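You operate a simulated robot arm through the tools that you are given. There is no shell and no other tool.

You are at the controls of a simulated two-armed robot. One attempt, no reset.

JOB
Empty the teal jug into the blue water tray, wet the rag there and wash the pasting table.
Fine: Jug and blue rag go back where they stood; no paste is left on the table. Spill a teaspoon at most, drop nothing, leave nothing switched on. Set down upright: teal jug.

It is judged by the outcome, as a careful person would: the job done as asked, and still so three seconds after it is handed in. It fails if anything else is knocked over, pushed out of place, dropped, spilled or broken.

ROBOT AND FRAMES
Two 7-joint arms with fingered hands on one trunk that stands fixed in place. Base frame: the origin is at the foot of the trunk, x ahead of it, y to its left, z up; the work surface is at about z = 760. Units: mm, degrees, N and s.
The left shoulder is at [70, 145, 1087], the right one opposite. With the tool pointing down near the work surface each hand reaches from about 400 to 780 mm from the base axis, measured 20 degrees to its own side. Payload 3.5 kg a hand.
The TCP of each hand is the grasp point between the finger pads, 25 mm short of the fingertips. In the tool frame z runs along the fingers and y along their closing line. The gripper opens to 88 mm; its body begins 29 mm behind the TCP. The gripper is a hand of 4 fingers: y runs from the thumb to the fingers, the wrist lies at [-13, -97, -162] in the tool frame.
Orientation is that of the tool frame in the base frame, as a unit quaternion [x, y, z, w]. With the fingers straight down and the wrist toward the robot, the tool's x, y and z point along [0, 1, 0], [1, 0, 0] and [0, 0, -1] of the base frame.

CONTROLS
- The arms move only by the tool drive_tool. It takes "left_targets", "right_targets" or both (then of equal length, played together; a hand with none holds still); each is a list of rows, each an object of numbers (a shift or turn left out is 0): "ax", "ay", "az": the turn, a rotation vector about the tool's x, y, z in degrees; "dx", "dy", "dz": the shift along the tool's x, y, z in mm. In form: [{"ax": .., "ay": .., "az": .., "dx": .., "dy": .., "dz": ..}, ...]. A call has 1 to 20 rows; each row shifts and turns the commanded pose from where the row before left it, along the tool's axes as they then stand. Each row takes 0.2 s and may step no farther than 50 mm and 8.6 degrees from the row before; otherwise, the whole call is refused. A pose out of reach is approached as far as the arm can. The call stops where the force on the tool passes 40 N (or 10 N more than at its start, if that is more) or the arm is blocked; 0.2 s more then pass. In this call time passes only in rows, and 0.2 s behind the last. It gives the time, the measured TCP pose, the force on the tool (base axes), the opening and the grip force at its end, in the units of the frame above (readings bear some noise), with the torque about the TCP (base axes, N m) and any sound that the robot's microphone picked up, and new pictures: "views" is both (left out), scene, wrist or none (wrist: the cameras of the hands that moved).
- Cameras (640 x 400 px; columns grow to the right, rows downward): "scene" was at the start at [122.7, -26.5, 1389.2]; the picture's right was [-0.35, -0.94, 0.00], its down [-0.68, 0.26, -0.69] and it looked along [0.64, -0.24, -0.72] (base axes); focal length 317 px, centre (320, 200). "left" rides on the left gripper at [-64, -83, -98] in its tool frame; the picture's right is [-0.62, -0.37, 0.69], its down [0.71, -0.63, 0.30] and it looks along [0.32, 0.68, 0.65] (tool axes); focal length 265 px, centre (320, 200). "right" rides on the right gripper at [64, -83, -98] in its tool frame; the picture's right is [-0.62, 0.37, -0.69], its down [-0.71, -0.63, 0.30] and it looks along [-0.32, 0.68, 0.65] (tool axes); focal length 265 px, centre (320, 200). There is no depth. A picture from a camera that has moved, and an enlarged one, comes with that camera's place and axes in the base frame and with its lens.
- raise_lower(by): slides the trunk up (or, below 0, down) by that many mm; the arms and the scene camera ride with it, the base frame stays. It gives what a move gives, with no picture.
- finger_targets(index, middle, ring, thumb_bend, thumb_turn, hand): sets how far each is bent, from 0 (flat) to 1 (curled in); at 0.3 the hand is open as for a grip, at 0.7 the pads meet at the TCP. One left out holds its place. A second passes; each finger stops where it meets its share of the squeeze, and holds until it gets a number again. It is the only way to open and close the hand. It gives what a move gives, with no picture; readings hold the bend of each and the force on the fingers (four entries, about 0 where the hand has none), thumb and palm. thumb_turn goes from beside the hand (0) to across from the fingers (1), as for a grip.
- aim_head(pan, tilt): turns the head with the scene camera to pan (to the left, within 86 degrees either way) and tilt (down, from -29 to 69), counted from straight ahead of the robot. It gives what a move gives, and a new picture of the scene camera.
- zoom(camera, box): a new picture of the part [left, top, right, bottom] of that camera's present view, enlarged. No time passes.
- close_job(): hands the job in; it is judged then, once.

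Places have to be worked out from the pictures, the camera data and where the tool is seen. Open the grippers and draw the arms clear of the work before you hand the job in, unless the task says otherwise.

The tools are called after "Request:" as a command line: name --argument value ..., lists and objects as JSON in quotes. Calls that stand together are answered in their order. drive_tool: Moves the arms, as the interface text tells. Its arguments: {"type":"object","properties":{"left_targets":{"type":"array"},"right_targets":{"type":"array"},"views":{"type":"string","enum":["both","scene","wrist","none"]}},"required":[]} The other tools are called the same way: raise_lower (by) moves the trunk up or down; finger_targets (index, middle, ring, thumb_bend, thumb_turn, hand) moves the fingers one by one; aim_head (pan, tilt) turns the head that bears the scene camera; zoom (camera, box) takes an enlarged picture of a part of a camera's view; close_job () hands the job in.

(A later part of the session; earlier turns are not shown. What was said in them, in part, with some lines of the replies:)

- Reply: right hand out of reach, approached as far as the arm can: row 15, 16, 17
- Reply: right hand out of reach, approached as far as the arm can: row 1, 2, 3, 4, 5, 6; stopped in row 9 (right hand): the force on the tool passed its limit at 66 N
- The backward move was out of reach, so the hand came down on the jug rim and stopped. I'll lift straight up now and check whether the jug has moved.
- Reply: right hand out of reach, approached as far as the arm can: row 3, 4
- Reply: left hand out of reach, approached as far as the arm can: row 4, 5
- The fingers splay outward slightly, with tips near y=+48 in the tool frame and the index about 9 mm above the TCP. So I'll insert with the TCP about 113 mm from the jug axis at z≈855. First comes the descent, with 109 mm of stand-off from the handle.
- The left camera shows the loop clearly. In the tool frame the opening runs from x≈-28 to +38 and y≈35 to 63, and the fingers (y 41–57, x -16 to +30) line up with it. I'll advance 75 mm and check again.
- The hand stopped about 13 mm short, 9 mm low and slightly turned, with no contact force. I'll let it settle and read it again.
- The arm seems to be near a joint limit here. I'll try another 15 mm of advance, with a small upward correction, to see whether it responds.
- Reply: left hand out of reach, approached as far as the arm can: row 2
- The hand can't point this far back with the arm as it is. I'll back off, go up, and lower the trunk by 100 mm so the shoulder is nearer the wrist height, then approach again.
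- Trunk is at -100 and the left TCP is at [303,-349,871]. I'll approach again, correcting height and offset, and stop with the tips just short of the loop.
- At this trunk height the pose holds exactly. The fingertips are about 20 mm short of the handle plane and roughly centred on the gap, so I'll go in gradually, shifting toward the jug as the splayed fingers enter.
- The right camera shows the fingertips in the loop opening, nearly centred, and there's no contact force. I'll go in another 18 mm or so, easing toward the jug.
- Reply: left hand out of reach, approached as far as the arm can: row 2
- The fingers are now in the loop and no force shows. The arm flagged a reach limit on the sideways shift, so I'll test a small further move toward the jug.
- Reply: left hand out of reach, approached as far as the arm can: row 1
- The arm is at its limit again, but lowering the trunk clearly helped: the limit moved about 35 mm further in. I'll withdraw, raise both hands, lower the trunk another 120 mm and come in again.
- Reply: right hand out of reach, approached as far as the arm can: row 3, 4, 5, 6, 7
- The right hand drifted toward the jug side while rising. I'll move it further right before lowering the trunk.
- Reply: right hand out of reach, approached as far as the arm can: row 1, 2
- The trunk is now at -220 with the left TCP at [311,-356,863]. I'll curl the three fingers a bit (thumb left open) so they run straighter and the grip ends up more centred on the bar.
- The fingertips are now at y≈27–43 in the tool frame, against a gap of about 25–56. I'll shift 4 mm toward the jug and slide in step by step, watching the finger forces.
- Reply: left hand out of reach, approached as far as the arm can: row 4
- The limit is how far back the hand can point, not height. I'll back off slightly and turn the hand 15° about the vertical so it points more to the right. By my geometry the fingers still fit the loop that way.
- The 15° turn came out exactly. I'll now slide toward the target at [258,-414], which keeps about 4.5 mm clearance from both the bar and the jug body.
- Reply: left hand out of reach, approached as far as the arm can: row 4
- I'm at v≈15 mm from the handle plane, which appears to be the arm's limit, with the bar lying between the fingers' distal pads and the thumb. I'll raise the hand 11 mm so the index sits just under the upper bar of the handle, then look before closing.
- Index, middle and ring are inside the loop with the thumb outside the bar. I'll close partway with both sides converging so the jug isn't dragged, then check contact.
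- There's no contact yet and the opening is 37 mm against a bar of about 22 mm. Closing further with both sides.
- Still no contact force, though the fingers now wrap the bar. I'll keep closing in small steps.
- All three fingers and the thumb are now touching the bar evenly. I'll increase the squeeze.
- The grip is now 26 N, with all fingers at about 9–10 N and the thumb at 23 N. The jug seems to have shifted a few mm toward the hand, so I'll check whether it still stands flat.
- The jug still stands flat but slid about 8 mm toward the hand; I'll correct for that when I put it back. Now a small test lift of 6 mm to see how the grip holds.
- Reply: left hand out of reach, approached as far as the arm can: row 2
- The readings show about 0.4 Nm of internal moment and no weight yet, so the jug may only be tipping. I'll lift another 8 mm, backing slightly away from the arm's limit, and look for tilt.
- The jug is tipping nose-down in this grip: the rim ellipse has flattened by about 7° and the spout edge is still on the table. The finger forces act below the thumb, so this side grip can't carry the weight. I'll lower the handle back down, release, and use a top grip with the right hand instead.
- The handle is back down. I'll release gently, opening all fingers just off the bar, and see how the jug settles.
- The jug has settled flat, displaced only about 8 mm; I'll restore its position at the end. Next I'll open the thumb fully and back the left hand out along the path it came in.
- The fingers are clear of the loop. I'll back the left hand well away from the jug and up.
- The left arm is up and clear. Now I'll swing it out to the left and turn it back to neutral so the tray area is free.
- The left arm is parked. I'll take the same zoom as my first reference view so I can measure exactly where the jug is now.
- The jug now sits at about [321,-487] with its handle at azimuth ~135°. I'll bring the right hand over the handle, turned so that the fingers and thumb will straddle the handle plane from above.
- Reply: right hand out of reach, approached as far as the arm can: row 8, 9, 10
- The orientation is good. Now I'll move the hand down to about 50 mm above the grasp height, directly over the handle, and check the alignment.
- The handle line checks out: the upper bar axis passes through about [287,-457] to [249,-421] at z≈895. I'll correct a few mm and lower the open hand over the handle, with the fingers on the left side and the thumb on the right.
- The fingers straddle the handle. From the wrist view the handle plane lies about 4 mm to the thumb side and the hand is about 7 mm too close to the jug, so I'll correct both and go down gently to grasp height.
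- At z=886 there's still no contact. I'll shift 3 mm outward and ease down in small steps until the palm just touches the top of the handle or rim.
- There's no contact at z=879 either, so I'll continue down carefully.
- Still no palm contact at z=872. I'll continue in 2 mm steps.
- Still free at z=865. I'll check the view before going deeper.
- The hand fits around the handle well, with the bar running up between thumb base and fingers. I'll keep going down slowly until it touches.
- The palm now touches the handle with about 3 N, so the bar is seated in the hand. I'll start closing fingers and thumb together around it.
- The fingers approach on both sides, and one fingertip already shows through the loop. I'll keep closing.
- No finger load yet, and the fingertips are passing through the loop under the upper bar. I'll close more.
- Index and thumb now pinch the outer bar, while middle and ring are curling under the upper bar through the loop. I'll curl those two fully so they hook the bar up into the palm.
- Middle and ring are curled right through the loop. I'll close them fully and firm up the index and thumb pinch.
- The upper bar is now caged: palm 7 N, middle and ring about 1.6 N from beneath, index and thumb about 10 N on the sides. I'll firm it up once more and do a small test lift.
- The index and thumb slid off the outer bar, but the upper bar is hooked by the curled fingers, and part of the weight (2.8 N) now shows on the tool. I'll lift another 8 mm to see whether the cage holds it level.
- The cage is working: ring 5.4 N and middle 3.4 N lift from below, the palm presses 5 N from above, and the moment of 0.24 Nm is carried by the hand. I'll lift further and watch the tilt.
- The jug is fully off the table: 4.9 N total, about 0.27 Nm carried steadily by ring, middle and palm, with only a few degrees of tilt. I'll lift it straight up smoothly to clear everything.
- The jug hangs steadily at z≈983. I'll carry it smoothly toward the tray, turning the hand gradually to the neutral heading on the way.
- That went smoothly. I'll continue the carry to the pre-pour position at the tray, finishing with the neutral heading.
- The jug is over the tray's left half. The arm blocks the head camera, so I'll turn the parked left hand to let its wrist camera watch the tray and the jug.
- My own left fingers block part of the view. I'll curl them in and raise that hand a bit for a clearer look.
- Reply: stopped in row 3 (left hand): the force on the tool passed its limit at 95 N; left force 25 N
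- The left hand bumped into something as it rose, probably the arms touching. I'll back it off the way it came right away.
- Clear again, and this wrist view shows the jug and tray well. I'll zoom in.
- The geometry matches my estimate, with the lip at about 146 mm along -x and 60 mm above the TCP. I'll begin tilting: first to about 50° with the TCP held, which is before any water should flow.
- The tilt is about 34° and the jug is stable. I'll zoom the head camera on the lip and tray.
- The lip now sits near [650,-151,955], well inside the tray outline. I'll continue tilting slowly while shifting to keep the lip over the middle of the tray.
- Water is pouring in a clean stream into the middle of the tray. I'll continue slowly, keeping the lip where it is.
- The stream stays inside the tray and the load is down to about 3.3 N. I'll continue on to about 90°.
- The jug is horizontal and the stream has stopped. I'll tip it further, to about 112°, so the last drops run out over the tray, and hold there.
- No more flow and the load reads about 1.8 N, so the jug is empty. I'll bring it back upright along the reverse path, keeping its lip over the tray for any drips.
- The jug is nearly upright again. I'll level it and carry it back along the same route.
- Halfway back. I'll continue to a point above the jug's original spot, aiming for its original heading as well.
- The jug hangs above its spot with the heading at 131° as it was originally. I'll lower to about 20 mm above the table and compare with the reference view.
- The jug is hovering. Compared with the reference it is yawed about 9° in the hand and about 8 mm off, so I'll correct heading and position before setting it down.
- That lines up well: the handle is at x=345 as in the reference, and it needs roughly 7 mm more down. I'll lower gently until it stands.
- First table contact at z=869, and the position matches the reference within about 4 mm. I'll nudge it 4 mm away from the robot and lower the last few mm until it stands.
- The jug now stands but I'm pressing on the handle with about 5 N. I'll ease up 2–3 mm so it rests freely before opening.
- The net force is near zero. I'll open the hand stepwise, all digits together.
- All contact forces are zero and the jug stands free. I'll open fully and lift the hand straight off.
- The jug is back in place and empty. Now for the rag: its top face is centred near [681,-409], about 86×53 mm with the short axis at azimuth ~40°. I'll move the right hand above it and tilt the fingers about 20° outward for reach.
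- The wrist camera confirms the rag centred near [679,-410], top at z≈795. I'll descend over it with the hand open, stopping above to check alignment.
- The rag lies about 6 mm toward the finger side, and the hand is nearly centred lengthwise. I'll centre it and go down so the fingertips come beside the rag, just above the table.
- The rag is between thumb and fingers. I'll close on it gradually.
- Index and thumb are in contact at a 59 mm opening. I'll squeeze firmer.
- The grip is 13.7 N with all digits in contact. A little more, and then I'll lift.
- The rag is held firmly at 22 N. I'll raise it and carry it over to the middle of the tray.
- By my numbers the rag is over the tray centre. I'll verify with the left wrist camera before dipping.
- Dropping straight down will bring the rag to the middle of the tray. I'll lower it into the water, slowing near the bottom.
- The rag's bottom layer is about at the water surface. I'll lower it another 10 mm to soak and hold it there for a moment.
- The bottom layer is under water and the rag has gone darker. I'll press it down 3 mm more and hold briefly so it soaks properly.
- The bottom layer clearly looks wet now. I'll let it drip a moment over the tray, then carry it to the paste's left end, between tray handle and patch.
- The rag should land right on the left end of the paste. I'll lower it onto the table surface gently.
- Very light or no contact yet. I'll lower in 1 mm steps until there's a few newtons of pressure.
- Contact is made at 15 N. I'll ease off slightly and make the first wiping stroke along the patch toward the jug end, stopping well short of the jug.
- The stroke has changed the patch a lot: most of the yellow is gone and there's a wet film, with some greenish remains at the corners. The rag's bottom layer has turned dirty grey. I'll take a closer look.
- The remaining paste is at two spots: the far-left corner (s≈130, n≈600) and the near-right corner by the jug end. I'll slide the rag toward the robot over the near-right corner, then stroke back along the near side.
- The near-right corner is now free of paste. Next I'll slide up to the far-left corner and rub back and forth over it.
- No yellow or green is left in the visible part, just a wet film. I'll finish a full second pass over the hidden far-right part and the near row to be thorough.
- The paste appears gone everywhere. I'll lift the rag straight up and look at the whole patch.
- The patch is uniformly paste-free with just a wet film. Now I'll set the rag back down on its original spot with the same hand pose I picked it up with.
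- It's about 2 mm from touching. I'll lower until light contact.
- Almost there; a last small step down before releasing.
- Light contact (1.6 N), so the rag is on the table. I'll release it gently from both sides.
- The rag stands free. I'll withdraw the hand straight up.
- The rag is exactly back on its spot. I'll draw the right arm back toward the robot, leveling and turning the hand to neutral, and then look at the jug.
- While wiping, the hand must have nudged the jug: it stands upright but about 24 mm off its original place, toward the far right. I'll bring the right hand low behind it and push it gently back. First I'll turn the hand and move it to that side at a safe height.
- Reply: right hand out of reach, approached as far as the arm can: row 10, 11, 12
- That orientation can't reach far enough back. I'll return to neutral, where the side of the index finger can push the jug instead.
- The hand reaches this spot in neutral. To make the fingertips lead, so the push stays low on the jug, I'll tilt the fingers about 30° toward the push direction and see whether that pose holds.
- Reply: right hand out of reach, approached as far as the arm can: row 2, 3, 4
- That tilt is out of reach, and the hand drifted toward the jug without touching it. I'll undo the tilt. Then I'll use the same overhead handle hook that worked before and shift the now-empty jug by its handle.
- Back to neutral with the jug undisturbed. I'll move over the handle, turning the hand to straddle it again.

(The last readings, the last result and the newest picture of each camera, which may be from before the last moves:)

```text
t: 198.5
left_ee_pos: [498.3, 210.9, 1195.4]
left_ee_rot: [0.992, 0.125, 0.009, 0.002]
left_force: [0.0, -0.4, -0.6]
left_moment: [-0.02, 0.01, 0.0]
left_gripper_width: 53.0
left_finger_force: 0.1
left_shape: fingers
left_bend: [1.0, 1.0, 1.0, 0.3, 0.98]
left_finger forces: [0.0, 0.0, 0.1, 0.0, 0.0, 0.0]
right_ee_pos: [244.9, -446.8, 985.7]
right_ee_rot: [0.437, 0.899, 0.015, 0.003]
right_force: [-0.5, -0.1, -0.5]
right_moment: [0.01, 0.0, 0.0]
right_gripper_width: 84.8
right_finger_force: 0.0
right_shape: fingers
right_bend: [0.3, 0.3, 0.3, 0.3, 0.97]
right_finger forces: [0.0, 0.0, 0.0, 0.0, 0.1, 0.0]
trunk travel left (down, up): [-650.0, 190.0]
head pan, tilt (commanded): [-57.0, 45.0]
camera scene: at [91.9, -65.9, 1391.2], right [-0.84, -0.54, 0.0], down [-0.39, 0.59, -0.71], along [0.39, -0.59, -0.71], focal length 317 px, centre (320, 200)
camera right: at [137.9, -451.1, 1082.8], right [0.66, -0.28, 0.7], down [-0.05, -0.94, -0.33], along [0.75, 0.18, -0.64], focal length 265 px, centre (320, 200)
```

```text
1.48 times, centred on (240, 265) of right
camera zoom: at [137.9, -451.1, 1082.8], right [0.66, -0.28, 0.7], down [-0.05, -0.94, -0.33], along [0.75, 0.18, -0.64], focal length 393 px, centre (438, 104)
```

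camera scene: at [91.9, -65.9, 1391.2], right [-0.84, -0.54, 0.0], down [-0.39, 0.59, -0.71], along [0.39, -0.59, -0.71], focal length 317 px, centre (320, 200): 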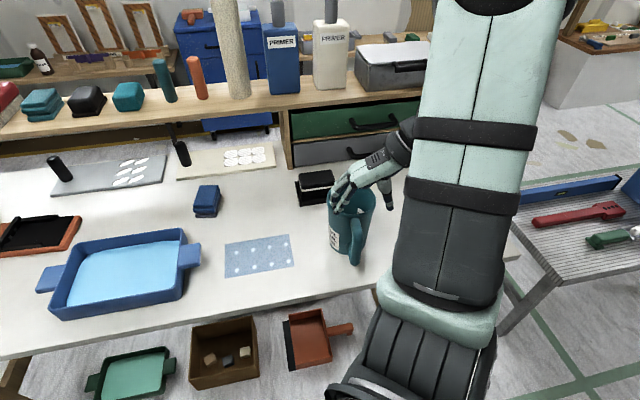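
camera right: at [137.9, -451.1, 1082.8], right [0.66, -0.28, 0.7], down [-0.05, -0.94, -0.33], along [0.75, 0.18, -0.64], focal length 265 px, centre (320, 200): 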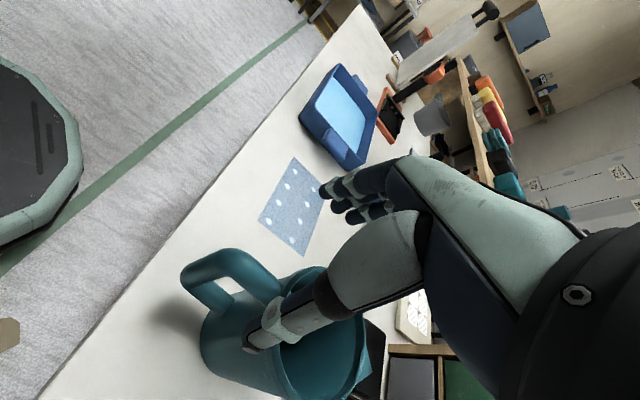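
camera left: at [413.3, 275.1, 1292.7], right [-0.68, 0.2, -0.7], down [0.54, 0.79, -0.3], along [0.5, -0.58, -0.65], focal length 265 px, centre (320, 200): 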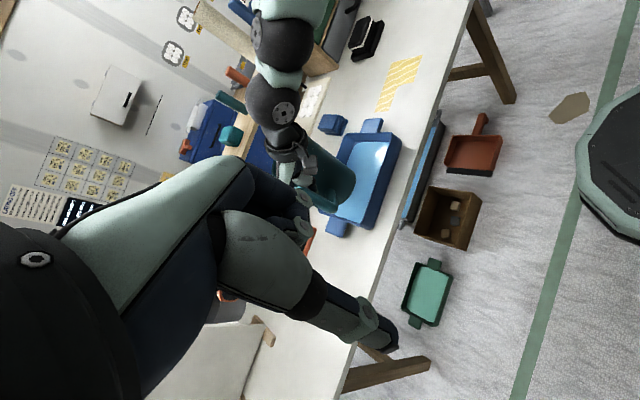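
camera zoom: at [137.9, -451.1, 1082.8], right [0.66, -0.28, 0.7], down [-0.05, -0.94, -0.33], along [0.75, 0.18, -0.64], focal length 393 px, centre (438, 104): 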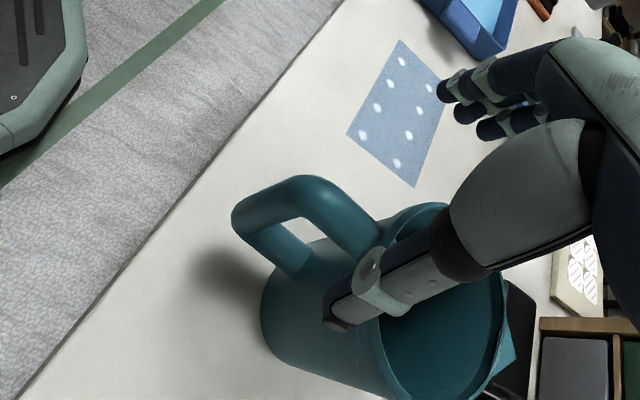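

The hand is well aligned over the handle. I'll lower it, quickly at first and then slowly to palm contact.

Request:
drive_tool --right_targets '[{"dz": 25}, {"dz": 25}, {"dz": 25}, {"dz": 20}, {"dz": 10}, {"dz": 6}, {"dz": 0}]' --views "wrist"

Request:
zoom --camera "right" --box '[160, 160, 400, 360]'

Request:
drive_tool --right_targets '[{"dz": 3}, {"dz": 3}, {"dz": 2}, {"dz": 0}]' --views "none"

```text
t: 200.1
left_ee_pos: [497.5, 211.2, 1196.0]
left_ee_rot: [0.992, 0.125, 0.009, 0.002]
left_force: [0.9, 1.2, 0.5]
left_moment: [-0.02, -0.01, 0.0]
left_gripper_width: 52.5
left_finger_force: 0.1
left_shape: fingers
left_bend: [1.0, 1.0, 1.0, 0.3, 0.98]
left_finger forces: [0.1, 0.0, 0.0, 0.0, 0.1, 0.0]
right_ee_pos: [248.6, -444.3, 874.8]
right_ee_rot: [0.437, 0.899, 0.014, 0.002]
right_force: [0.5, 0.9, 0.3]
right_moment: [0.0, 0.03, 0.02]
right_gripper_width: 84.5
right_finger_force: 0.0
right_shape: fingers
right_bend: [0.3, 0.3, 0.3, 0.3, 0.97]
right_finger forces: [0.0, 0.1, 0.0, 0.0, 0.0, 0.1]
trunk travel left (down, up): [-650.0, 190.0]
head pan, tilt (commanded): [-57.0, 45.0]
camera right: at [139.7, -448.2, 971.4], right [0.66, -0.28, 0.7], down [-0.05, -0.94, -0.33], along [0.75, 0.18, -0.64], focal length 265 px, centre (320, 200)
```

right: 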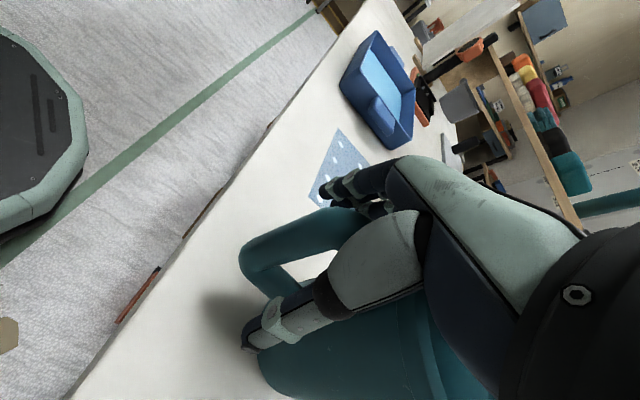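

```text
2.00 times, centred on (280, 260) of right
camera zoom: at [139.7, -448.2, 971.4], right [0.66, -0.28, 0.7], down [-0.05, -0.94, -0.33], along [0.75, 0.18, -0.64], focal length 531 px, centre (400, 80)
```

zoom: 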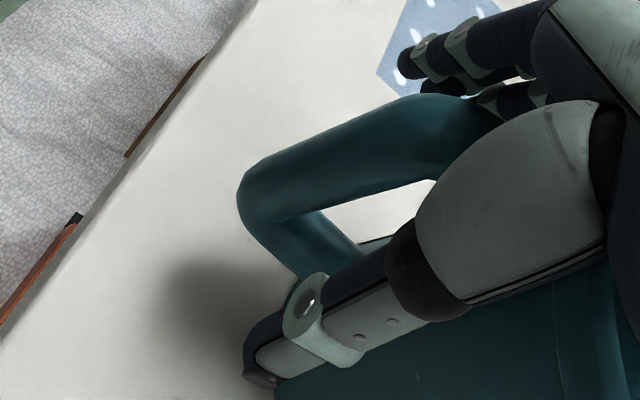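

```text
t: 201.1
left_ee_pos: [497.6, 211.4, 1195.8]
left_ee_rot: [0.992, 0.125, 0.009, 0.001]
left_force: [-0.7, -0.7, 0.3]
left_moment: [-0.04, -0.01, -0.01]
left_gripper_width: 52.8
left_finger_force: 0.0
left_shape: fingers
left_bend: [1.0, 1.0, 1.0, 0.3, 0.98]
left_finger forces: [0.0, 0.0, 0.0, 0.1, 0.1, 0.0]
right_ee_pos: [247.2, -444.4, 866.0]
right_ee_rot: [0.438, 0.899, 0.015, 0.002]
right_force: [-0.6, -0.7, -0.4]
right_moment: [0.01, -0.03, 0.0]
right_gripper_width: 84.3
right_finger_force: 0.1
right_shape: fingers
right_bend: [0.3, 0.3, 0.3, 0.3, 0.97]
right_finger forces: [0.1, 0.1, 0.0, 0.0, 0.0, 0.0]
trunk travel left (down, up): [-650.0, 190.0]
head pan, tilt (commanded): [-57.0, 45.0]
```

At z=866, no contact yet. I'll shift 4 mm toward the thumb side, to match the earlier successful grasp, and go down to palm contact.

Request:
drive_tool --right_targets '[{"dy": -4}, {"dz": 2}, {"dz": 2}, {"dz": 2}, {"dz": 0}]' --views "none"

Request:
drive_tool --right_targets '[{"dz": 1.5}, {"dz": 1.5}, {"dz": 1}, {"dz": 0}]' --views "wrist"

Request:
zoom --camera "right" --box '[160, 160, 400, 360]'

```text
t: 202.3
left_ee_pos: [496.7, 209.6, 1195.1]
left_ee_rot: [0.992, 0.125, 0.009, 0.001]
left_force: [-0.1, 0.1, -0.2]
left_moment: [0.04, 0.0, -0.01]
left_gripper_width: 52.8
left_finger_force: 0.1
left_shape: fingers
left_bend: [1.0, 1.0, 1.0, 0.3, 0.98]
left_finger forces: [0.1, 0.1, 0.1, 0.0, 0.1, 0.1]
right_ee_pos: [244.1, -447.0, 860.3]
right_ee_rot: [0.438, 0.899, 0.015, 0.002]
right_force: [-0.3, -0.6, -0.3]
right_moment: [-0.01, 0.01, 0.0]
right_gripper_width: 84.5
right_finger_force: 0.0
right_shape: fingers
right_bend: [0.3, 0.3, 0.3, 0.3, 0.97]
right_finger forces: [0.0, 0.0, 0.0, 0.1, 0.1, 0.0]
trunk travel left (down, up): [-650.0, 190.0]
head pan, tilt (commanded): [-57.0, 45.0]
```

```text
t: 203.3
left_ee_pos: [496.3, 210.7, 1195.9]
left_ee_rot: [0.992, 0.125, 0.009, 0.001]
left_force: [0.8, -0.3, -0.7]
left_moment: [0.0, 0.0, -0.02]
left_gripper_width: 52.5
left_finger_force: 0.0
left_shape: fingers
left_bend: [1.0, 1.0, 1.0, 0.3, 0.98]
left_finger forces: [0.0, 0.0, 0.1, 0.0, 0.0, 0.1]
right_ee_pos: [244.3, -445.5, 857.9]
right_ee_rot: [0.438, 0.899, 0.017, 0.003]
right_force: [-0.5, -1.0, 1.3]
right_moment: [0.04, 0.01, 0.0]
right_gripper_width: 84.4
right_finger_force: 0.3
right_shape: fingers
right_bend: [0.3, 0.3, 0.3, 0.3, 0.97]
right_finger forces: [0.1, 0.1, 0.1, 0.0, 0.0, 1.4]
trunk travel left (down, up): [-650.0, 190.0]
head pan, tilt (commanded): [-57.0, 45.0]
camera right: at [137.3, -449.8, 953.8], right [0.66, -0.28, 0.7], down [-0.05, -0.94, -0.33], along [0.75, 0.18, -0.64], focal length 265 px, centre (320, 200)
```

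right: 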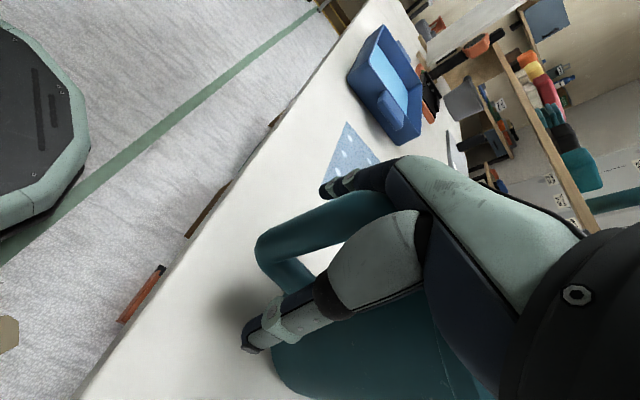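

```text
2.00 times, centred on (280, 260) of right
camera zoom: at [137.3, -449.8, 953.8], right [0.66, -0.28, 0.7], down [-0.05, -0.94, -0.33], along [0.75, 0.18, -0.64], focal length 531 px, centre (400, 80)
```

zoom: 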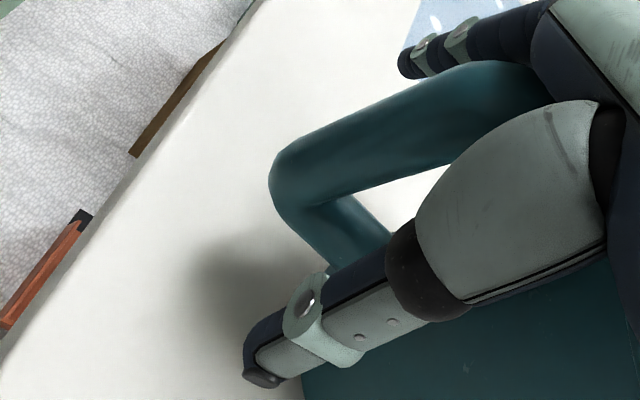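

Palm contact is light (1.4 N). I'll curl only middle and ring through the loop this time, leaving index and thumb open so they won't twist the jug.

Request:
finger_targets --hand "right" --middle 0.6 --ring 0.6

Request:
finger_targets --hand "right" --middle 0.9 --ring 0.9

Request:
finger_targets --hand "right" --middle 1.0 --ring 1.0

Request:
zoom --camera "scene" --box '[280, 170, 400, 280]'

```text
t: 204.3
left_ee_pos: [496.7, 211.5, 1196.0]
left_ee_rot: [0.992, 0.125, 0.009, 0.002]
left_force: [0.5, 0.3, 0.1]
left_moment: [-0.01, -0.02, -0.02]
left_gripper_width: 52.6
left_finger_force: 0.0
left_shape: fingers
left_bend: [1.0, 1.0, 1.0, 0.3, 0.98]
left_finger forces: [0.0, 0.0, 0.0, 0.1, 0.0, 0.1]
right_ee_pos: [244.6, -446.3, 856.9]
right_ee_rot: [0.438, 0.899, 0.015, 0.003]
right_force: [-0.2, 0.6, 1.7]
right_moment: [-0.01, 0.0, -0.01]
right_gripper_width: 84.2
right_finger_force: 0.4
right_shape: fingers
right_bend: [0.3, 0.6, 0.6, 0.3, 0.97]
right_finger forces: [0.0, 0.0, 0.0, 0.0, 0.0, 1.4]
trunk travel left (down, up): [-650.0, 190.0]
head pan, tilt (commanded): [-57.0, 45.0]
```

```text
t: 205.3
left_ee_pos: [496.5, 210.0, 1195.9]
left_ee_rot: [0.992, 0.124, 0.008, 0.002]
left_force: [-0.2, -0.5, -0.1]
left_moment: [-0.03, 0.02, 0.01]
left_gripper_width: 52.4
left_finger_force: 0.1
left_shape: fingers
left_bend: [1.0, 1.0, 1.0, 0.3, 0.98]
left_finger forces: [0.0, 0.1, 0.0, 0.0, 0.0, 0.0]
right_ee_pos: [245.7, -446.9, 857.0]
right_ee_rot: [0.438, 0.899, 0.015, 0.002]
right_force: [0.3, -0.4, 0.1]
right_moment: [0.04, 0.01, 0.04]
right_gripper_width: 84.5
right_finger_force: 0.0
right_shape: fingers
right_bend: [0.3, 0.9, 0.9, 0.3, 0.97]
right_finger forces: [0.0, 0.1, 0.1, 0.1, 0.0, 0.1]
trunk travel left (down, up): [-650.0, 190.0]
head pan, tilt (commanded): [-57.0, 45.0]
```

```text
t: 206.3
left_ee_pos: [496.8, 210.5, 1195.6]
left_ee_rot: [0.992, 0.125, 0.01, 0.001]
left_force: [-0.1, -0.6, 0.0]
left_moment: [0.02, 0.01, 0.01]
left_gripper_width: 52.7
left_finger_force: 0.0
left_shape: fingers
left_bend: [1.0, 1.0, 1.0, 0.3, 0.98]
left_finger forces: [0.1, 0.0, 0.0, 0.0, 0.0, 0.0]
right_ee_pos: [244.8, -445.6, 855.7]
right_ee_rot: [0.438, 0.899, 0.016, 0.003]
right_force: [-0.2, 0.0, 0.4]
right_moment: [0.03, 0.03, -0.01]
right_gripper_width: 84.3
right_finger_force: 3.7
right_shape: fingers
right_bend: [0.3, 0.99, 1.0, 0.3, 0.97]
right_finger forces: [0.0, 2.9, 2.9, 0.0, 0.1, 2.5]
trunk travel left (down, up): [-650.0, 190.0]
head pan, tilt (commanded): [-57.0, 45.0]
```

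```text
3.64 times, centred on (340, 225) of scene
camera zoom: at [92.0, -66.4, 1391.2], right [-0.84, -0.54, 0.0], down [-0.39, 0.59, -0.71], along [0.38, -0.59, -0.71], focal length 1154 px, centre (247, 109)
```

zoom: 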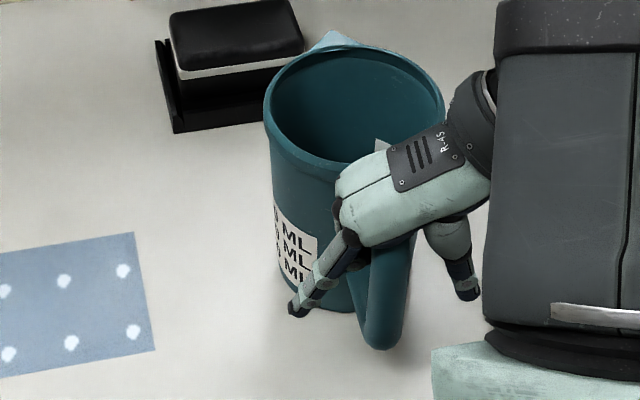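

The bar is hooked with about 3 N from each finger against the palm. I'll lift the empty jug about 16 mm, shift it by the needed offset, and compare.

Request:
drive_tool --right_targets '[{"dz": -4}, {"dz": -4}, {"dz": -5}, {"dz": -5}, {"dz": 0}, {"dx": 2.6, "dy": 5.2}, {"dx": 2.6, "dy": 5.2}, {"dx": 2.6, "dy": 5.2}, {"dx": 2.6, "dy": 5.2}, {"az": 0}]' --views "none"

Request:
zoom --camera "scene" --box '[280, 170, 400, 280]'

```text
t: 208.5
left_ee_pos: [496.4, 209.9, 1195.1]
left_ee_rot: [0.992, 0.126, 0.01, 0.001]
left_force: [0.0, 0.1, -0.2]
left_moment: [0.01, -0.01, 0.01]
left_gripper_width: 52.7
left_finger_force: 0.1
left_shape: fingers
left_bend: [1.0, 1.0, 1.0, 0.3, 0.98]
left_finger forces: [0.1, 0.0, 0.0, 0.0, 0.0, 0.0]
right_ee_pos: [253.8, -424.9, 876.1]
right_ee_rot: [0.438, 0.899, 0.016, 0.003]
right_force: [-0.1, -0.9, -0.9]
right_moment: [0.05, 0.03, -0.04]
right_gripper_width: 84.6
right_finger_force: 4.8
right_shape: fingers
right_bend: [0.3, 0.99, 1.0, 0.3, 0.97]
right_finger forces: [0.1, 3.1, 3.5, 0.0, 0.1, 3.0]
trunk travel left (down, up): [-650.0, 190.0]
head pan, tilt (commanded): [-57.0, 45.0]
```

```text
3.64 times, centred on (340, 225) of scene
camera zoom: at [92.0, -66.6, 1391.2], right [-0.84, -0.54, 0.0], down [-0.39, 0.59, -0.71], along [0.38, -0.59, -0.71], focal length 1154 px, centre (247, 109)
```

zoom: 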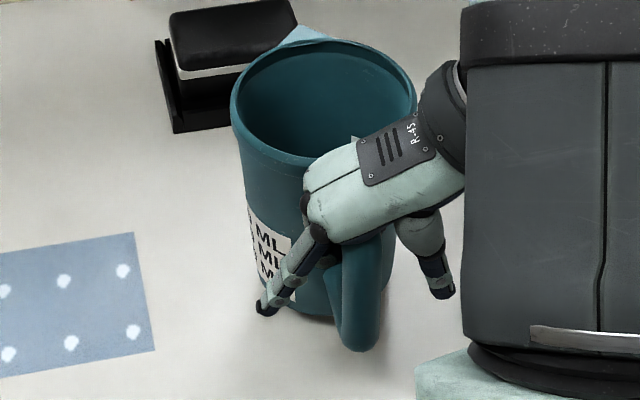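

The jug centre is now nearly matching the reference; only a yaw of about 3.5° remains. I'll correct that and lower it to the table.

Request:
drive_tool --right_targets '[{"az": 1.8, "dy": 2.7}, {"az": 1.7, "dy": 2.6}, {"az": 0}, {"dz": 2}, {"dz": 2}, {"dz": 2}, {"dz": 0}]' --views "none"

Request:
zoom --camera "scene" --box '[280, 170, 400, 280]'

```text
t: 210.1
left_ee_pos: [497.1, 210.7, 1195.9]
left_ee_rot: [0.992, 0.125, 0.008, 0.001]
left_force: [-0.7, -0.4, -0.2]
left_moment: [0.02, -0.01, 0.0]
left_gripper_width: 52.9
left_finger_force: 0.0
left_shape: fingers
left_bend: [1.0, 1.0, 1.0, 0.3, 0.98]
left_finger forces: [0.0, 0.0, 0.1, 0.0, 0.1, 0.0]
right_ee_pos: [259.0, -422.5, 868.9]
right_ee_rot: [0.464, 0.885, 0.016, 0.002]
right_force: [0.1, -0.2, -0.8]
right_moment: [0.06, 0.03, 0.0]
right_gripper_width: 84.5
right_finger_force: 4.7
right_shape: fingers
right_bend: [0.3, 0.99, 1.0, 0.3, 0.97]
right_finger forces: [0.1, 3.2, 3.5, 0.2, 0.0, 3.1]
trunk travel left (down, up): [-650.0, 190.0]
head pan, tilt (commanded): [-57.0, 45.0]
```

```text
3.64 times, centred on (340, 225) of scene
camera zoom: at [92.1, -66.4, 1391.2], right [-0.84, -0.54, 0.0], down [-0.39, 0.59, -0.71], along [0.38, -0.59, -0.71], focal length 1154 px, centre (247, 109)
```

zoom: 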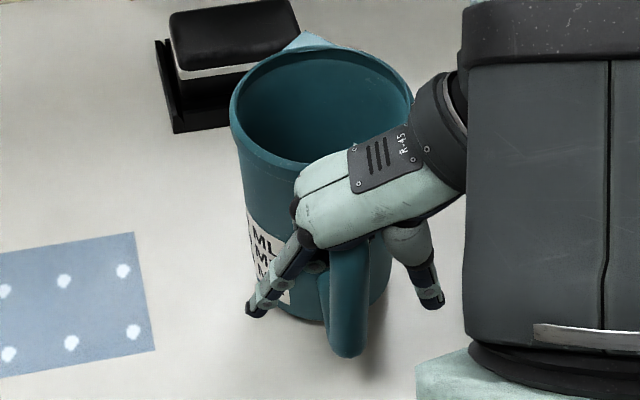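

This matches the reference almost exactly (spout at 307/35 vs 305/38, handle at 345/355 vs 345/352). I'll lower the last few mm to set it down.

Request:
drive_tool --right_targets '[{"dz": 1.5}, {"dz": 1.5}, {"dz": 1}, {"dz": 0}]' --views "none"

Request:
zoom --camera "scene" --box '[280, 170, 400, 280]'

```text
t: 211.1
left_ee_pos: [496.9, 210.2, 1195.7]
left_ee_rot: [0.992, 0.125, 0.01, 0.002]
left_force: [-0.3, -0.4, -0.1]
left_moment: [0.0, 0.01, 0.01]
left_gripper_width: 52.6
left_finger_force: 0.0
left_shape: fingers
left_bend: [1.0, 1.0, 1.0, 0.3, 0.98]
left_finger forces: [0.1, 0.1, 0.1, 0.1, 0.0, 0.0]
right_ee_pos: [259.2, -423.0, 865.5]
right_ee_rot: [0.465, 0.885, 0.016, 0.002]
right_force: [-0.2, 0.5, -0.5]
right_moment: [0.03, 0.06, -0.03]
right_gripper_width: 84.7
right_finger_force: 5.1
right_shape: fingers
right_bend: [0.3, 0.99, 1.0, 0.3, 0.97]
right_finger forces: [0.0, 3.3, 3.5, 0.0, 0.1, 3.1]
trunk travel left (down, up): [-650.0, 190.0]
head pan, tilt (commanded): [-57.0, 45.0]
```

```text
3.64 times, centred on (340, 225) of scene
camera zoom: at [92.1, -66.4, 1391.2], right [-0.84, -0.54, 0.0], down [-0.39, 0.59, -0.71], along [0.38, -0.59, -0.71], focal length 1154 px, centre (247, 109)
```

zoom: 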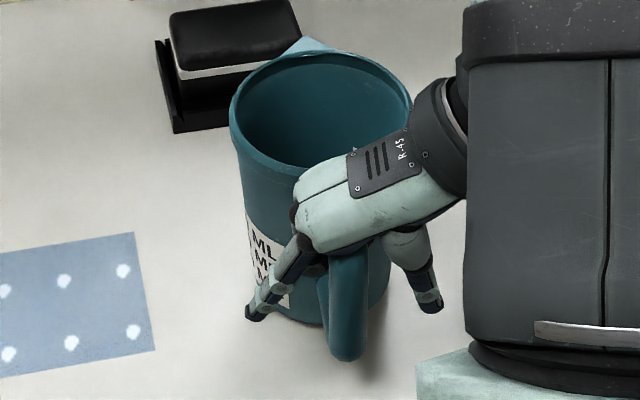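

Still mostly hanging, and the view suggests the jug is now about 6 mm too close to the robot. I'll shift it back out 6 mm and continue down until it stands.

Request:
drive_tool --right_targets '[{"dx": -3}, {"dx": -3}, {"dz": 1.5}, {"dz": 1.5}, {"dz": 0}]' --views "none"

Request:
zoom --camera "scene" --box '[280, 170, 400, 280]'

```text
t: 212.3
left_ee_pos: [496.4, 209.7, 1196.2]
left_ee_rot: [0.992, 0.125, 0.009, 0.001]
left_force: [-0.3, 0.2, 0.8]
left_moment: [0.0, 0.0, -0.03]
left_gripper_width: 52.7
left_finger_force: 0.0
left_shape: fingers
left_bend: [1.0, 1.0, 1.0, 0.3, 0.98]
left_finger forces: [0.0, 0.0, 0.0, 0.1, 0.0, 0.0]
right_ee_pos: [262.4, -428.3, 862.4]
right_ee_rot: [0.464, 0.885, 0.015, 0.002]
right_force: [0.8, -0.6, -0.7]
right_moment: [0.08, 0.09, 0.01]
right_gripper_width: 84.3
right_finger_force: 4.9
right_shape: fingers
right_bend: [0.3, 0.99, 1.0, 0.3, 0.97]
right_finger forces: [0.1, 3.3, 3.5, 0.1, 0.0, 3.0]
trunk travel left (down, up): [-650.0, 190.0]
head pan, tilt (commanded): [-57.0, 45.0]
```

```text
3.64 times, centred on (340, 225) of scene
camera zoom: at [92.1, -66.4, 1391.2], right [-0.84, -0.54, 0.0], down [-0.39, 0.59, -0.71], along [0.38, -0.59, -0.71], focal length 1154 px, centre (247, 109)
```

zoom: 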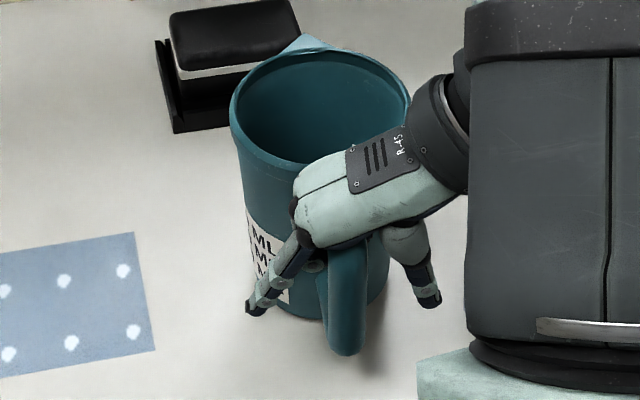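

Now matching within a couple of pixels. A few more millimetres down in small steps.

Request:
drive_tool --right_targets '[{"dz": 1.5}, {"dz": 1.5}, {"dz": 0}]' --views "none"

Request:
drive_tool --right_targets '[{"dz": 1.5}, {"dz": 1.5}, {"dz": 0}]' --views "none"

Request:
zoom --camera "scene" --box '[280, 170, 400, 280]'

```text
t: 213.1
left_ee_pos: [496.7, 210.6, 1195.8]
left_ee_rot: [0.992, 0.124, 0.009, 0.002]
left_force: [0.3, 0.4, -0.4]
left_moment: [0.0, 0.0, 0.01]
left_gripper_width: 52.5
left_finger_force: 0.0
left_shape: fingers
left_bend: [1.0, 1.0, 1.0, 0.3, 0.98]
left_finger forces: [0.1, 0.0, 0.0, 0.0, 0.0, 0.0]
right_ee_pos: [262.4, -428.9, 857.5]
right_ee_rot: [0.465, 0.885, 0.015, 0.002]
right_force: [-0.1, -0.1, -0.6]
right_moment: [0.07, 0.06, -0.01]
right_gripper_width: 84.8
right_finger_force: 4.6
right_shape: fingers
right_bend: [0.3, 0.99, 1.0, 0.3, 0.97]
right_finger forces: [0.0, 3.0, 3.4, 0.0, 0.0, 2.7]
trunk travel left (down, up): [-650.0, 190.0]
head pan, tilt (commanded): [-57.0, 45.0]
```

```text
t: 213.9
left_ee_pos: [497.9, 210.4, 1194.1]
left_ee_rot: [0.992, 0.126, 0.009, 0.002]
left_force: [0.2, 0.1, 0.2]
left_moment: [0.02, 0.0, 0.02]
left_gripper_width: 52.7
left_finger_force: 0.0
left_shape: fingers
left_bend: [1.0, 1.0, 1.0, 0.3, 0.98]
left_finger forces: [0.0, 0.0, 0.0, 0.1, 0.0, 0.0]
right_ee_pos: [262.8, -426.9, 856.6]
right_ee_rot: [0.464, 0.886, 0.016, 0.002]
right_force: [-1.3, 0.0, 0.2]
right_moment: [0.02, 0.02, -0.03]
right_gripper_width: 84.3
right_finger_force: 3.7
right_shape: fingers
right_bend: [0.3, 0.99, 1.0, 0.3, 0.97]
right_finger forces: [0.1, 2.9, 2.8, 0.1, 0.1, 2.4]
trunk travel left (down, up): [-650.0, 190.0]
head pan, tilt (commanded): [-57.0, 45.0]
```

```text
3.64 times, centred on (340, 225) of scene
camera zoom: at [91.9, -66.3, 1391.2], right [-0.84, -0.54, 0.0], down [-0.39, 0.59, -0.71], along [0.38, -0.59, -0.71], focal length 1154 px, centre (247, 109)
```

zoom: 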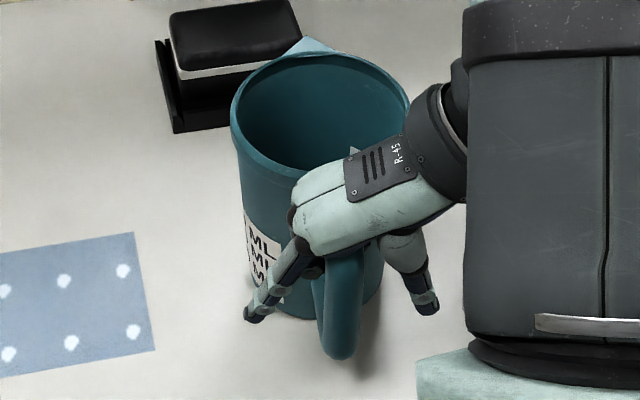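

The jug stands now (forces are back to the free-standing values). It is about 5 mm closer to the robot than the reference, so I'll do one small lift-shift-lower correction.

Request:
drive_tool --right_targets '[{"dz": -4}, {"dz": -4}, {"dz": -4}, {"dx": -3}, {"dx": -2.5}, {"dz": 4}, {"dz": 3}, {"dz": 3}, {"dz": 2}, {"dz": 0}]' --views "none"

Request:
zoom --camera "scene" --box '[280, 170, 400, 280]'

```text
t: 216.1
left_ee_pos: [497.7, 211.1, 1195.6]
left_ee_rot: [0.992, 0.125, 0.009, 0.002]
left_force: [-0.2, -0.3, -0.3]
left_moment: [-0.04, 0.02, 0.03]
left_gripper_width: 52.9
left_finger_force: 0.0
left_shape: fingers
left_bend: [1.0, 1.0, 1.0, 0.3, 0.98]
left_finger forces: [0.0, 0.0, 0.1, 0.0, 0.0, 0.0]
right_ee_pos: [264.9, -433.0, 857.0]
right_ee_rot: [0.465, 0.885, 0.016, 0.001]
right_force: [-1.0, -0.9, -0.1]
right_moment: [0.03, 0.0, 0.01]
right_gripper_width: 84.5
right_finger_force: 4.0
right_shape: fingers
right_bend: [0.3, 0.99, 1.0, 0.3, 0.97]
right_finger forces: [0.1, 2.8, 2.9, 0.0, 0.0, 2.4]
trunk travel left (down, up): [-650.0, 190.0]
head pan, tilt (commanded): [-57.0, 45.0]
```

```text
3.64 times, centred on (340, 225) of scene
camera zoom: at [92.0, -66.3, 1391.2], right [-0.84, -0.54, 0.0], down [-0.39, 0.59, -0.71], along [0.38, -0.59, -0.71], focal length 1154 px, centre (247, 109)
```

zoom: 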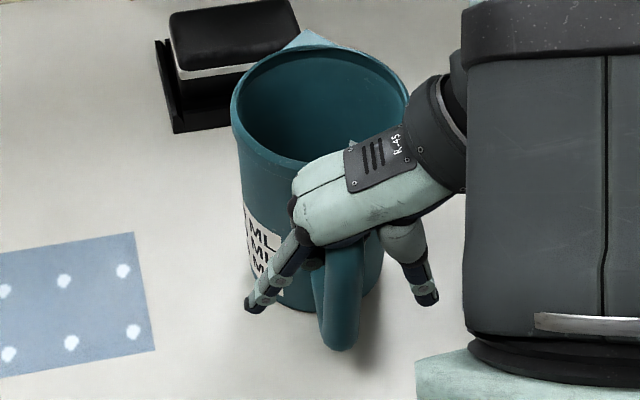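

That's as close as I can measure to the reference (spout 307/32, handle 340/352). I'll uncurl the two fingers to release.

Request:
finger_targets --hand "right" --middle 0.8 --ring 0.8

Request:
finger_targets --hand "right" --middle 0.5 --ring 0.5

Request:
finger_targets --hand "right" --middle 0.3 --ring 0.3

Request:
zoom --camera "scene" --box '[280, 170, 400, 280]'

```text
t: 217.1
left_ee_pos: [495.8, 210.4, 1196.0]
left_ee_rot: [0.992, 0.125, 0.009, 0.002]
left_force: [0.4, 0.0, -0.3]
left_moment: [-0.02, -0.01, 0.02]
left_gripper_width: 52.5
left_finger_force: 0.1
left_shape: fingers
left_bend: [1.0, 1.0, 1.0, 0.3, 0.98]
left_finger forces: [0.0, 0.0, 0.1, 0.0, 0.0, 0.0]
right_ee_pos: [264.1, -432.3, 856.2]
right_ee_rot: [0.465, 0.885, 0.015, 0.003]
right_force: [-0.5, 0.1, 0.8]
right_moment: [-0.01, 0.07, 0.02]
right_gripper_width: 84.5
right_finger_force: 0.0
right_shape: fingers
right_bend: [0.3, 0.8, 0.8, 0.3, 0.97]
right_finger forces: [0.1, 0.0, 0.0, 0.0, 0.0, 0.1]
trunk travel left (down, up): [-650.0, 190.0]
head pan, tilt (commanded): [-57.0, 45.0]
```

```text
t: 218.1
left_ee_pos: [496.4, 210.9, 1194.6]
left_ee_rot: [0.992, 0.125, 0.009, 0.002]
left_force: [-0.7, 0.6, 0.3]
left_moment: [-0.02, -0.02, 0.0]
left_gripper_width: 52.6
left_finger_force: 0.0
left_shape: fingers
left_bend: [1.0, 1.0, 1.0, 0.3, 0.98]
left_finger forces: [0.0, 0.0, 0.0, 0.0, 0.0, 0.1]
right_ee_pos: [265.8, -432.2, 856.6]
right_ee_rot: [0.465, 0.885, 0.016, 0.003]
right_force: [0.8, -0.1, 0.2]
right_moment: [-0.01, -0.02, -0.04]
right_gripper_width: 84.7
right_finger_force: 0.1
right_shape: fingers
right_bend: [0.3, 0.5, 0.5, 0.3, 0.97]
right_finger forces: [0.0, 0.0, 0.0, 0.0, 0.0, 0.0]
trunk travel left (down, up): [-650.0, 190.0]
head pan, tilt (commanded): [-57.0, 45.0]
```

```text
t: 219.1
left_ee_pos: [496.6, 211.0, 1194.6]
left_ee_rot: [0.992, 0.126, 0.01, 0.001]
left_force: [0.1, -1.0, -0.2]
left_moment: [-0.01, 0.0, 0.0]
left_gripper_width: 52.8
left_finger_force: 0.1
left_shape: fingers
left_bend: [1.0, 1.0, 1.0, 0.3, 0.98]
left_finger forces: [0.0, 0.0, 0.1, 0.0, 0.0, 0.1]
right_ee_pos: [266.3, -432.4, 856.7]
right_ee_rot: [0.464, 0.886, 0.015, 0.003]
right_force: [0.5, 0.1, -0.1]
right_moment: [-0.03, -0.03, -0.01]
right_gripper_width: 84.7
right_finger_force: 0.1
right_shape: fingers
right_bend: [0.3, 0.3, 0.3, 0.3, 0.97]
right_finger forces: [0.0, 0.0, 0.0, 0.1, 0.1, 0.0]
trunk travel left (down, up): [-650.0, 190.0]
head pan, tilt (commanded): [-57.0, 45.0]
```

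```text
3.64 times, centred on (340, 225) of scene
camera zoom: at [92.0, -66.3, 1391.2], right [-0.84, -0.54, 0.0], down [-0.39, 0.59, -0.71], along [0.38, -0.59, -0.71], focal length 1154 px, centre (247, 109)
```

zoom: 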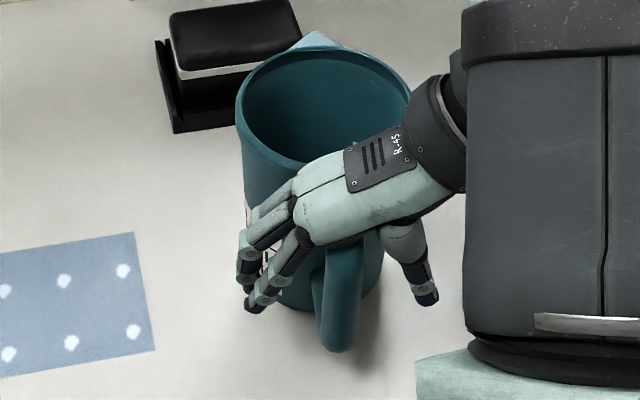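

The jug stands free at its original place. I'll lift the hand straight up, clear of it.

Request:
drive_tool --right_targets '[{"dz": -4}, {"dz": -8}, {"dz": -15}, {"dz": -20}, {"dz": -25}, {"dz": -25}, {"dz": -25}, {"dz": 0}]'

Request:
zoom --camera "scene" --box '[280, 170, 400, 280]'

```text
t: 220.9
left_ee_pos: [496.8, 212.0, 1195.4]
left_ee_rot: [0.992, 0.125, 0.009, 0.003]
left_force: [-0.6, 0.0, -0.7]
left_moment: [0.0, -0.02, -0.01]
left_gripper_width: 52.7
left_finger_force: 0.0
left_shape: fingers
left_bend: [1.0, 1.0, 1.0, 0.3, 0.98]
left_finger forces: [0.0, 0.0, 0.0, 0.0, 0.0, 0.0]
right_ee_pos: [263.3, -434.3, 978.2]
right_ee_rot: [0.465, 0.885, 0.016, 0.002]
right_force: [0.1, -0.4, -0.7]
right_moment: [0.02, 0.03, -0.02]
right_gripper_width: 84.6
right_finger_force: 0.0
right_shape: fingers
right_bend: [0.3, 0.3, 0.3, 0.3, 0.97]
right_finger forces: [0.0, 0.0, 0.1, 0.0, 0.1, 0.0]
trunk travel left (down, up): [-650.0, 190.0]
head pan, tilt (commanded): [-57.0, 45.0]
camera scene: at [92.3, -66.7, 1391.1], right [-0.84, -0.54, 0.0], down [-0.39, 0.59, -0.71], along [0.38, -0.59, -0.71], focal length 317 px, centre (320, 200)
camera right: at [155.7, -431.8, 1075.3], right [0.64, -0.32, 0.7], down [-0.11, -0.94, -0.33], along [0.76, 0.14, -0.64], focal length 265 px, centre (320, 200)
```

scene: 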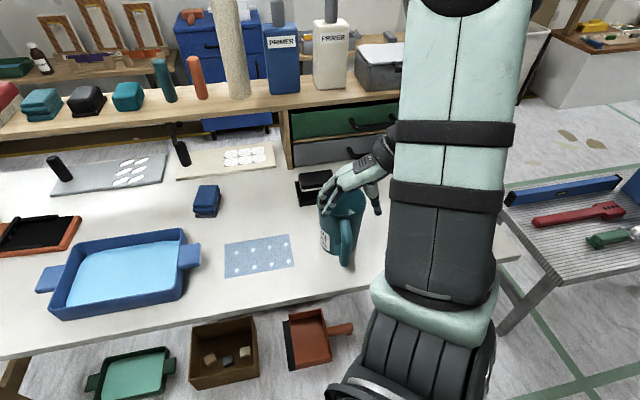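
right: 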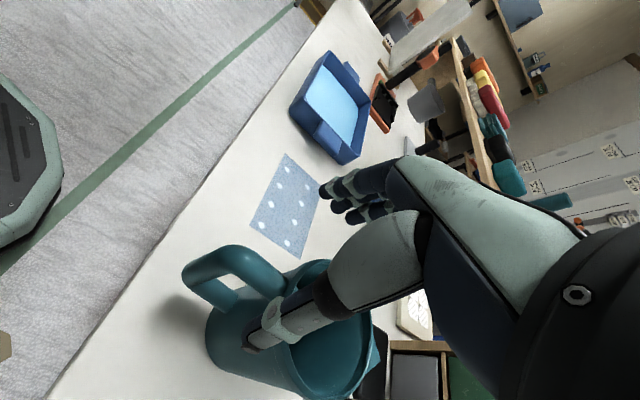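

```text
3.64 times, centred on (340, 225) of scene
camera zoom: at [92.3, -66.7, 1391.1], right [-0.84, -0.54, 0.0], down [-0.39, 0.59, -0.71], along [0.38, -0.59, -0.71], focal length 1154 px, centre (247, 109)
```

zoom: 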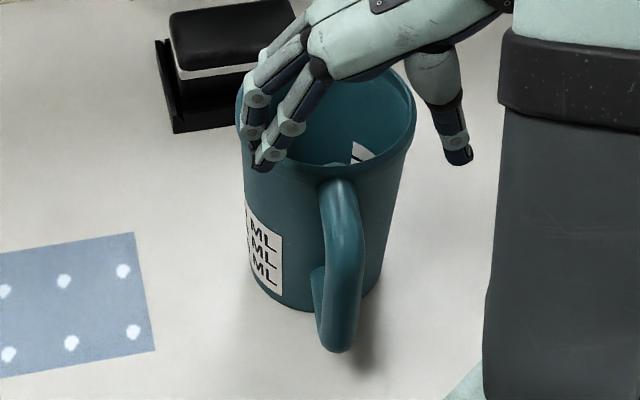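

The jug is right where it should be. I'll retreat up and forward, back to about the starting pose, and open the left hand too.

Request:
drive_tool --right_targets '[{"dx": -4, "dy": 8, "dz": -20}, {"dx": -13, "dy": 26, "dz": -30}, {"dx": -13, "dy": 26, "dz": -30}, {"dx": -10, "dy": 20, "dz": -15}, {"az": 8.1}, {"az": 8.1}, {"az": 8.1}, {"az": 8.1}, {"dx": 0}]' --views "none"

Request:
finger_targets --hand "left" --index 0.3 --middle 0.3 --ring 0.3 --thumb_bend 0.3

Request:
aim_head --pan -45 --tilt 46

```text
t: 222.9
left_ee_pos: [497.7, 210.0, 1195.9]
left_ee_rot: [0.992, 0.125, 0.009, 0.001]
left_force: [0.2, 0.4, -0.8]
left_moment: [0.0, 0.01, -0.03]
left_gripper_width: 52.8
left_finger_force: 0.0
left_shape: fingers
left_bend: [1.0, 1.0, 1.0, 0.3, 0.98]
left_finger forces: [0.0, 0.0, 0.0, 0.1, 0.0, 0.2]
right_ee_pos: [349.6, -424.9, 1074.2]
right_ee_rot: [0.694, 0.72, 0.016, -0.003]
right_force: [1.6, -0.4, -0.6]
right_moment: [-0.03, 0.0, -0.02]
right_gripper_width: 84.6
right_finger_force: 0.1
right_shape: fingers
right_bend: [0.3, 0.3, 0.3, 0.3, 0.97]
right_finger forces: [0.0, 0.1, 0.0, 0.0, 0.1, 0.0]
trunk travel left (down, up): [-650.0, 190.0]
head pan, tilt (commanded): [-57.0, 45.0]
```

```text
t: 223.9
left_ee_pos: [497.2, 209.9, 1194.9]
left_ee_rot: [0.992, 0.125, 0.009, 0.002]
left_force: [-0.4, -0.2, -0.6]
left_moment: [0.01, 0.01, -0.02]
left_gripper_width: 84.5
left_finger_force: 0.1
left_shape: fingers
left_bend: [0.3, 0.3, 0.3, 0.3, 0.98]
left_finger forces: [0.0, 0.0, 0.0, 0.0, 0.0, 0.1]
right_ee_pos: [349.6, -425.0, 1075.7]
right_ee_rot: [0.693, 0.721, 0.016, -0.002]
right_force: [0.0, -0.2, -0.3]
right_moment: [0.01, 0.01, 0.03]
right_gripper_width: 84.7
right_finger_force: 0.0
right_shape: fingers
right_bend: [0.3, 0.3, 0.3, 0.3, 0.97]
right_finger forces: [0.0, 0.0, 0.0, 0.0, 0.0, 0.0]
trunk travel left (down, up): [-650.0, 190.0]
head pan, tilt (commanded): [-57.0, 45.0]
```

```text
t: 224.7
left_ee_pos: [496.1, 211.7, 1195.4]
left_ee_rot: [0.992, 0.125, 0.009, 0.001]
left_force: [0.8, 0.4, 0.5]
left_moment: [0.0, 0.03, -0.01]
left_gripper_width: 84.5
left_finger_force: 0.0
left_shape: fingers
left_bend: [0.3, 0.3, 0.3, 0.3, 0.98]
left_finger forces: [0.1, 0.0, 0.0, 0.0, 0.1, 0.1]
right_ee_pos: [349.1, -424.6, 1075.2]
right_ee_rot: [0.693, 0.721, 0.016, -0.002]
right_force: [0.3, -0.8, -0.2]
right_moment: [-0.02, 0.01, 0.01]
right_gripper_width: 84.6
right_finger_force: 0.0
right_shape: fingers
right_bend: [0.3, 0.3, 0.3, 0.3, 0.97]
right_finger forces: [0.0, 0.1, 0.1, 0.1, 0.0, 0.1]
trunk travel left (down, up): [-650.0, 190.0]
head pan, tilt (commanded): [-45.0, 46.0]
camera scene: at [104.6, -55.0, 1389.8], right [-0.71, -0.71, 0.0], down [-0.51, 0.51, -0.69], along [0.49, -0.49, -0.72], focal length 317 px, centre (320, 200)
```

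scene: 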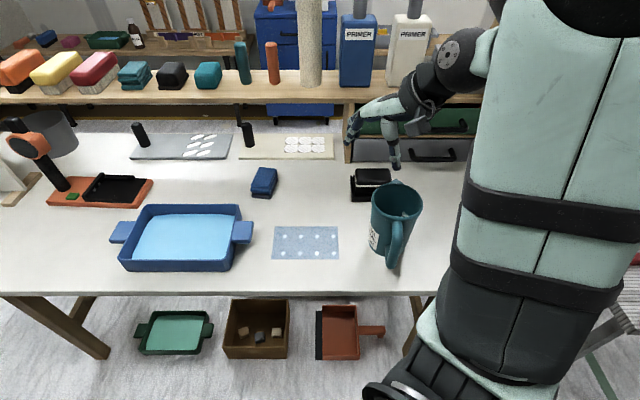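

Both arms are clear. I'll take a last close look at the table, tray, rag and jug for drips or anything out of place.

Request:
zoom --camera "scene" --box '[100, 150, 340, 300]'

Request:
zoom --camera "scene" --box '[330, 140, 460, 280]'

Request:
zoom --camera "scene" --box '[0, 90, 240, 220]'

Request:
zoom --camera "right" --box '[40, 100, 340, 400]'

```text
2.67 times, centred on (220, 225) of scene
camera zoom: at [104.6, -55.0, 1389.8], right [-0.71, -0.71, 0.0], down [-0.51, 0.51, -0.69], along [0.49, -0.49, -0.72], focal length 846 px, centre (587, 133)
```

zoom: 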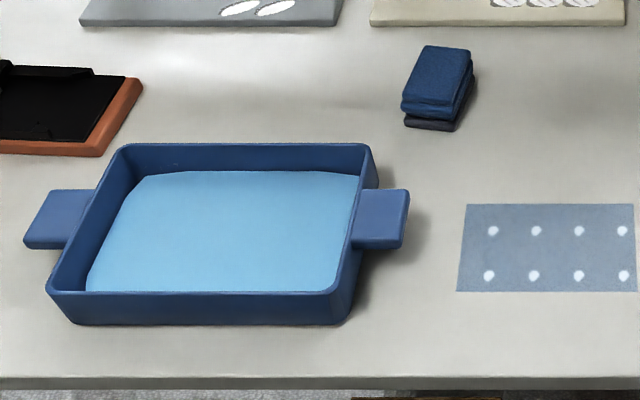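

```text
2.86 times, centred on (395, 210) of scene
camera zoom: at [104.6, -55.0, 1389.8], right [-0.71, -0.71, 0.0], down [-0.51, 0.51, -0.69], along [0.49, -0.49, -0.72], focal length 906 px, centre (106, 171)
```

zoom: 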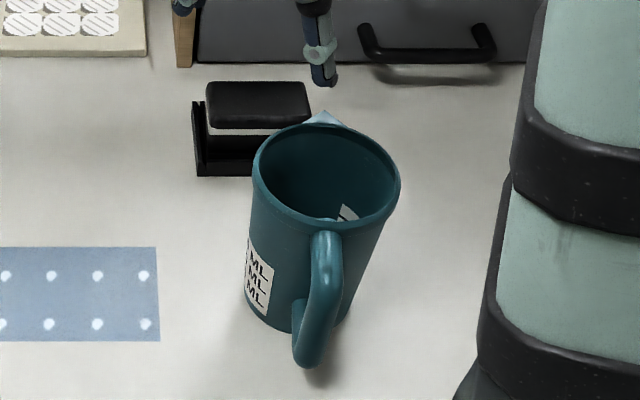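

```text
2.67 times, centred on (120, 155) of scene
camera zoom: at [104.6, -55.0, 1389.8], right [-0.71, -0.71, 0.0], down [-0.51, 0.51, -0.69], along [0.49, -0.49, -0.72], focal length 846 px, centre (853, 320)
```

zoom: 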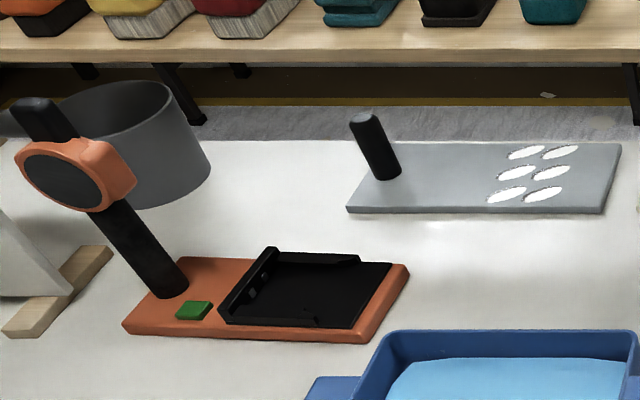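

```text
1.33 times, centred on (190, 250) of right
camera zoom: at [261.5, -366.4, 1173.8], right [0.38, -0.62, 0.68], down [-0.6, -0.73, -0.33], along [0.71, -0.28, -0.65], focal length 354 px, centre (493, 133)
```

zoom: 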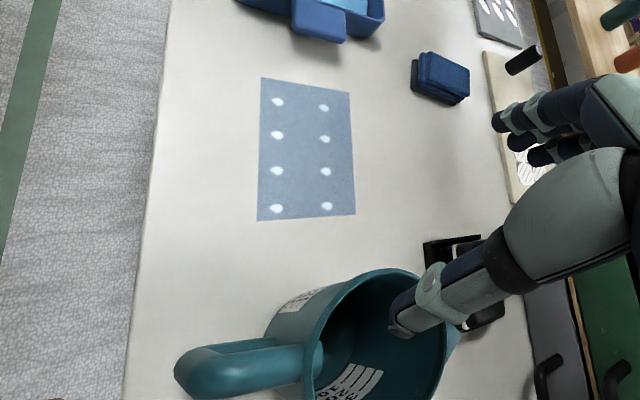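

The jug stands upright and empty on its spot, the rag is back, and no paste is left on the table, only the wet film from washing. The tray holds the water, I see no drips elsewhere, and nothing else has moved. Both hands are open and clear, so I'm handing the job in.

Request:
close_job

```text
The job is handed in.
```

I emptied the jug into the blue tray, wet the rag there and washed the pasting table. The job is handed in.

- **Pouring:** the stream stayed inside the tray the whole time. I saw no drips on the table afterwards.
- **Paste:** no yellow paste is left. A pale blue wet film covers the patch, from washing.
- **Jug:** it stands upright and empty. I matched it against the starting view to within a few millimetres. My hand nudged it about 24 mm while I was wiping, so I lifted it by the handle and moved it back.
- **Rag:** it is back on its spot in the same orientation. Its bottom layer is dirty grey from the paste, and I did not rinse it.
- **Contacts along the way:** early on, the right hand came down on the jug rim with about 66 N, but the jug did not move visibly. Later the left hand bumped something in mid-air at about 95 N, probably the other arm, and I backed it off.

I switched nothing on, dropped nothing, and saw nothing else out of place. Both hands are open and clear of the table.
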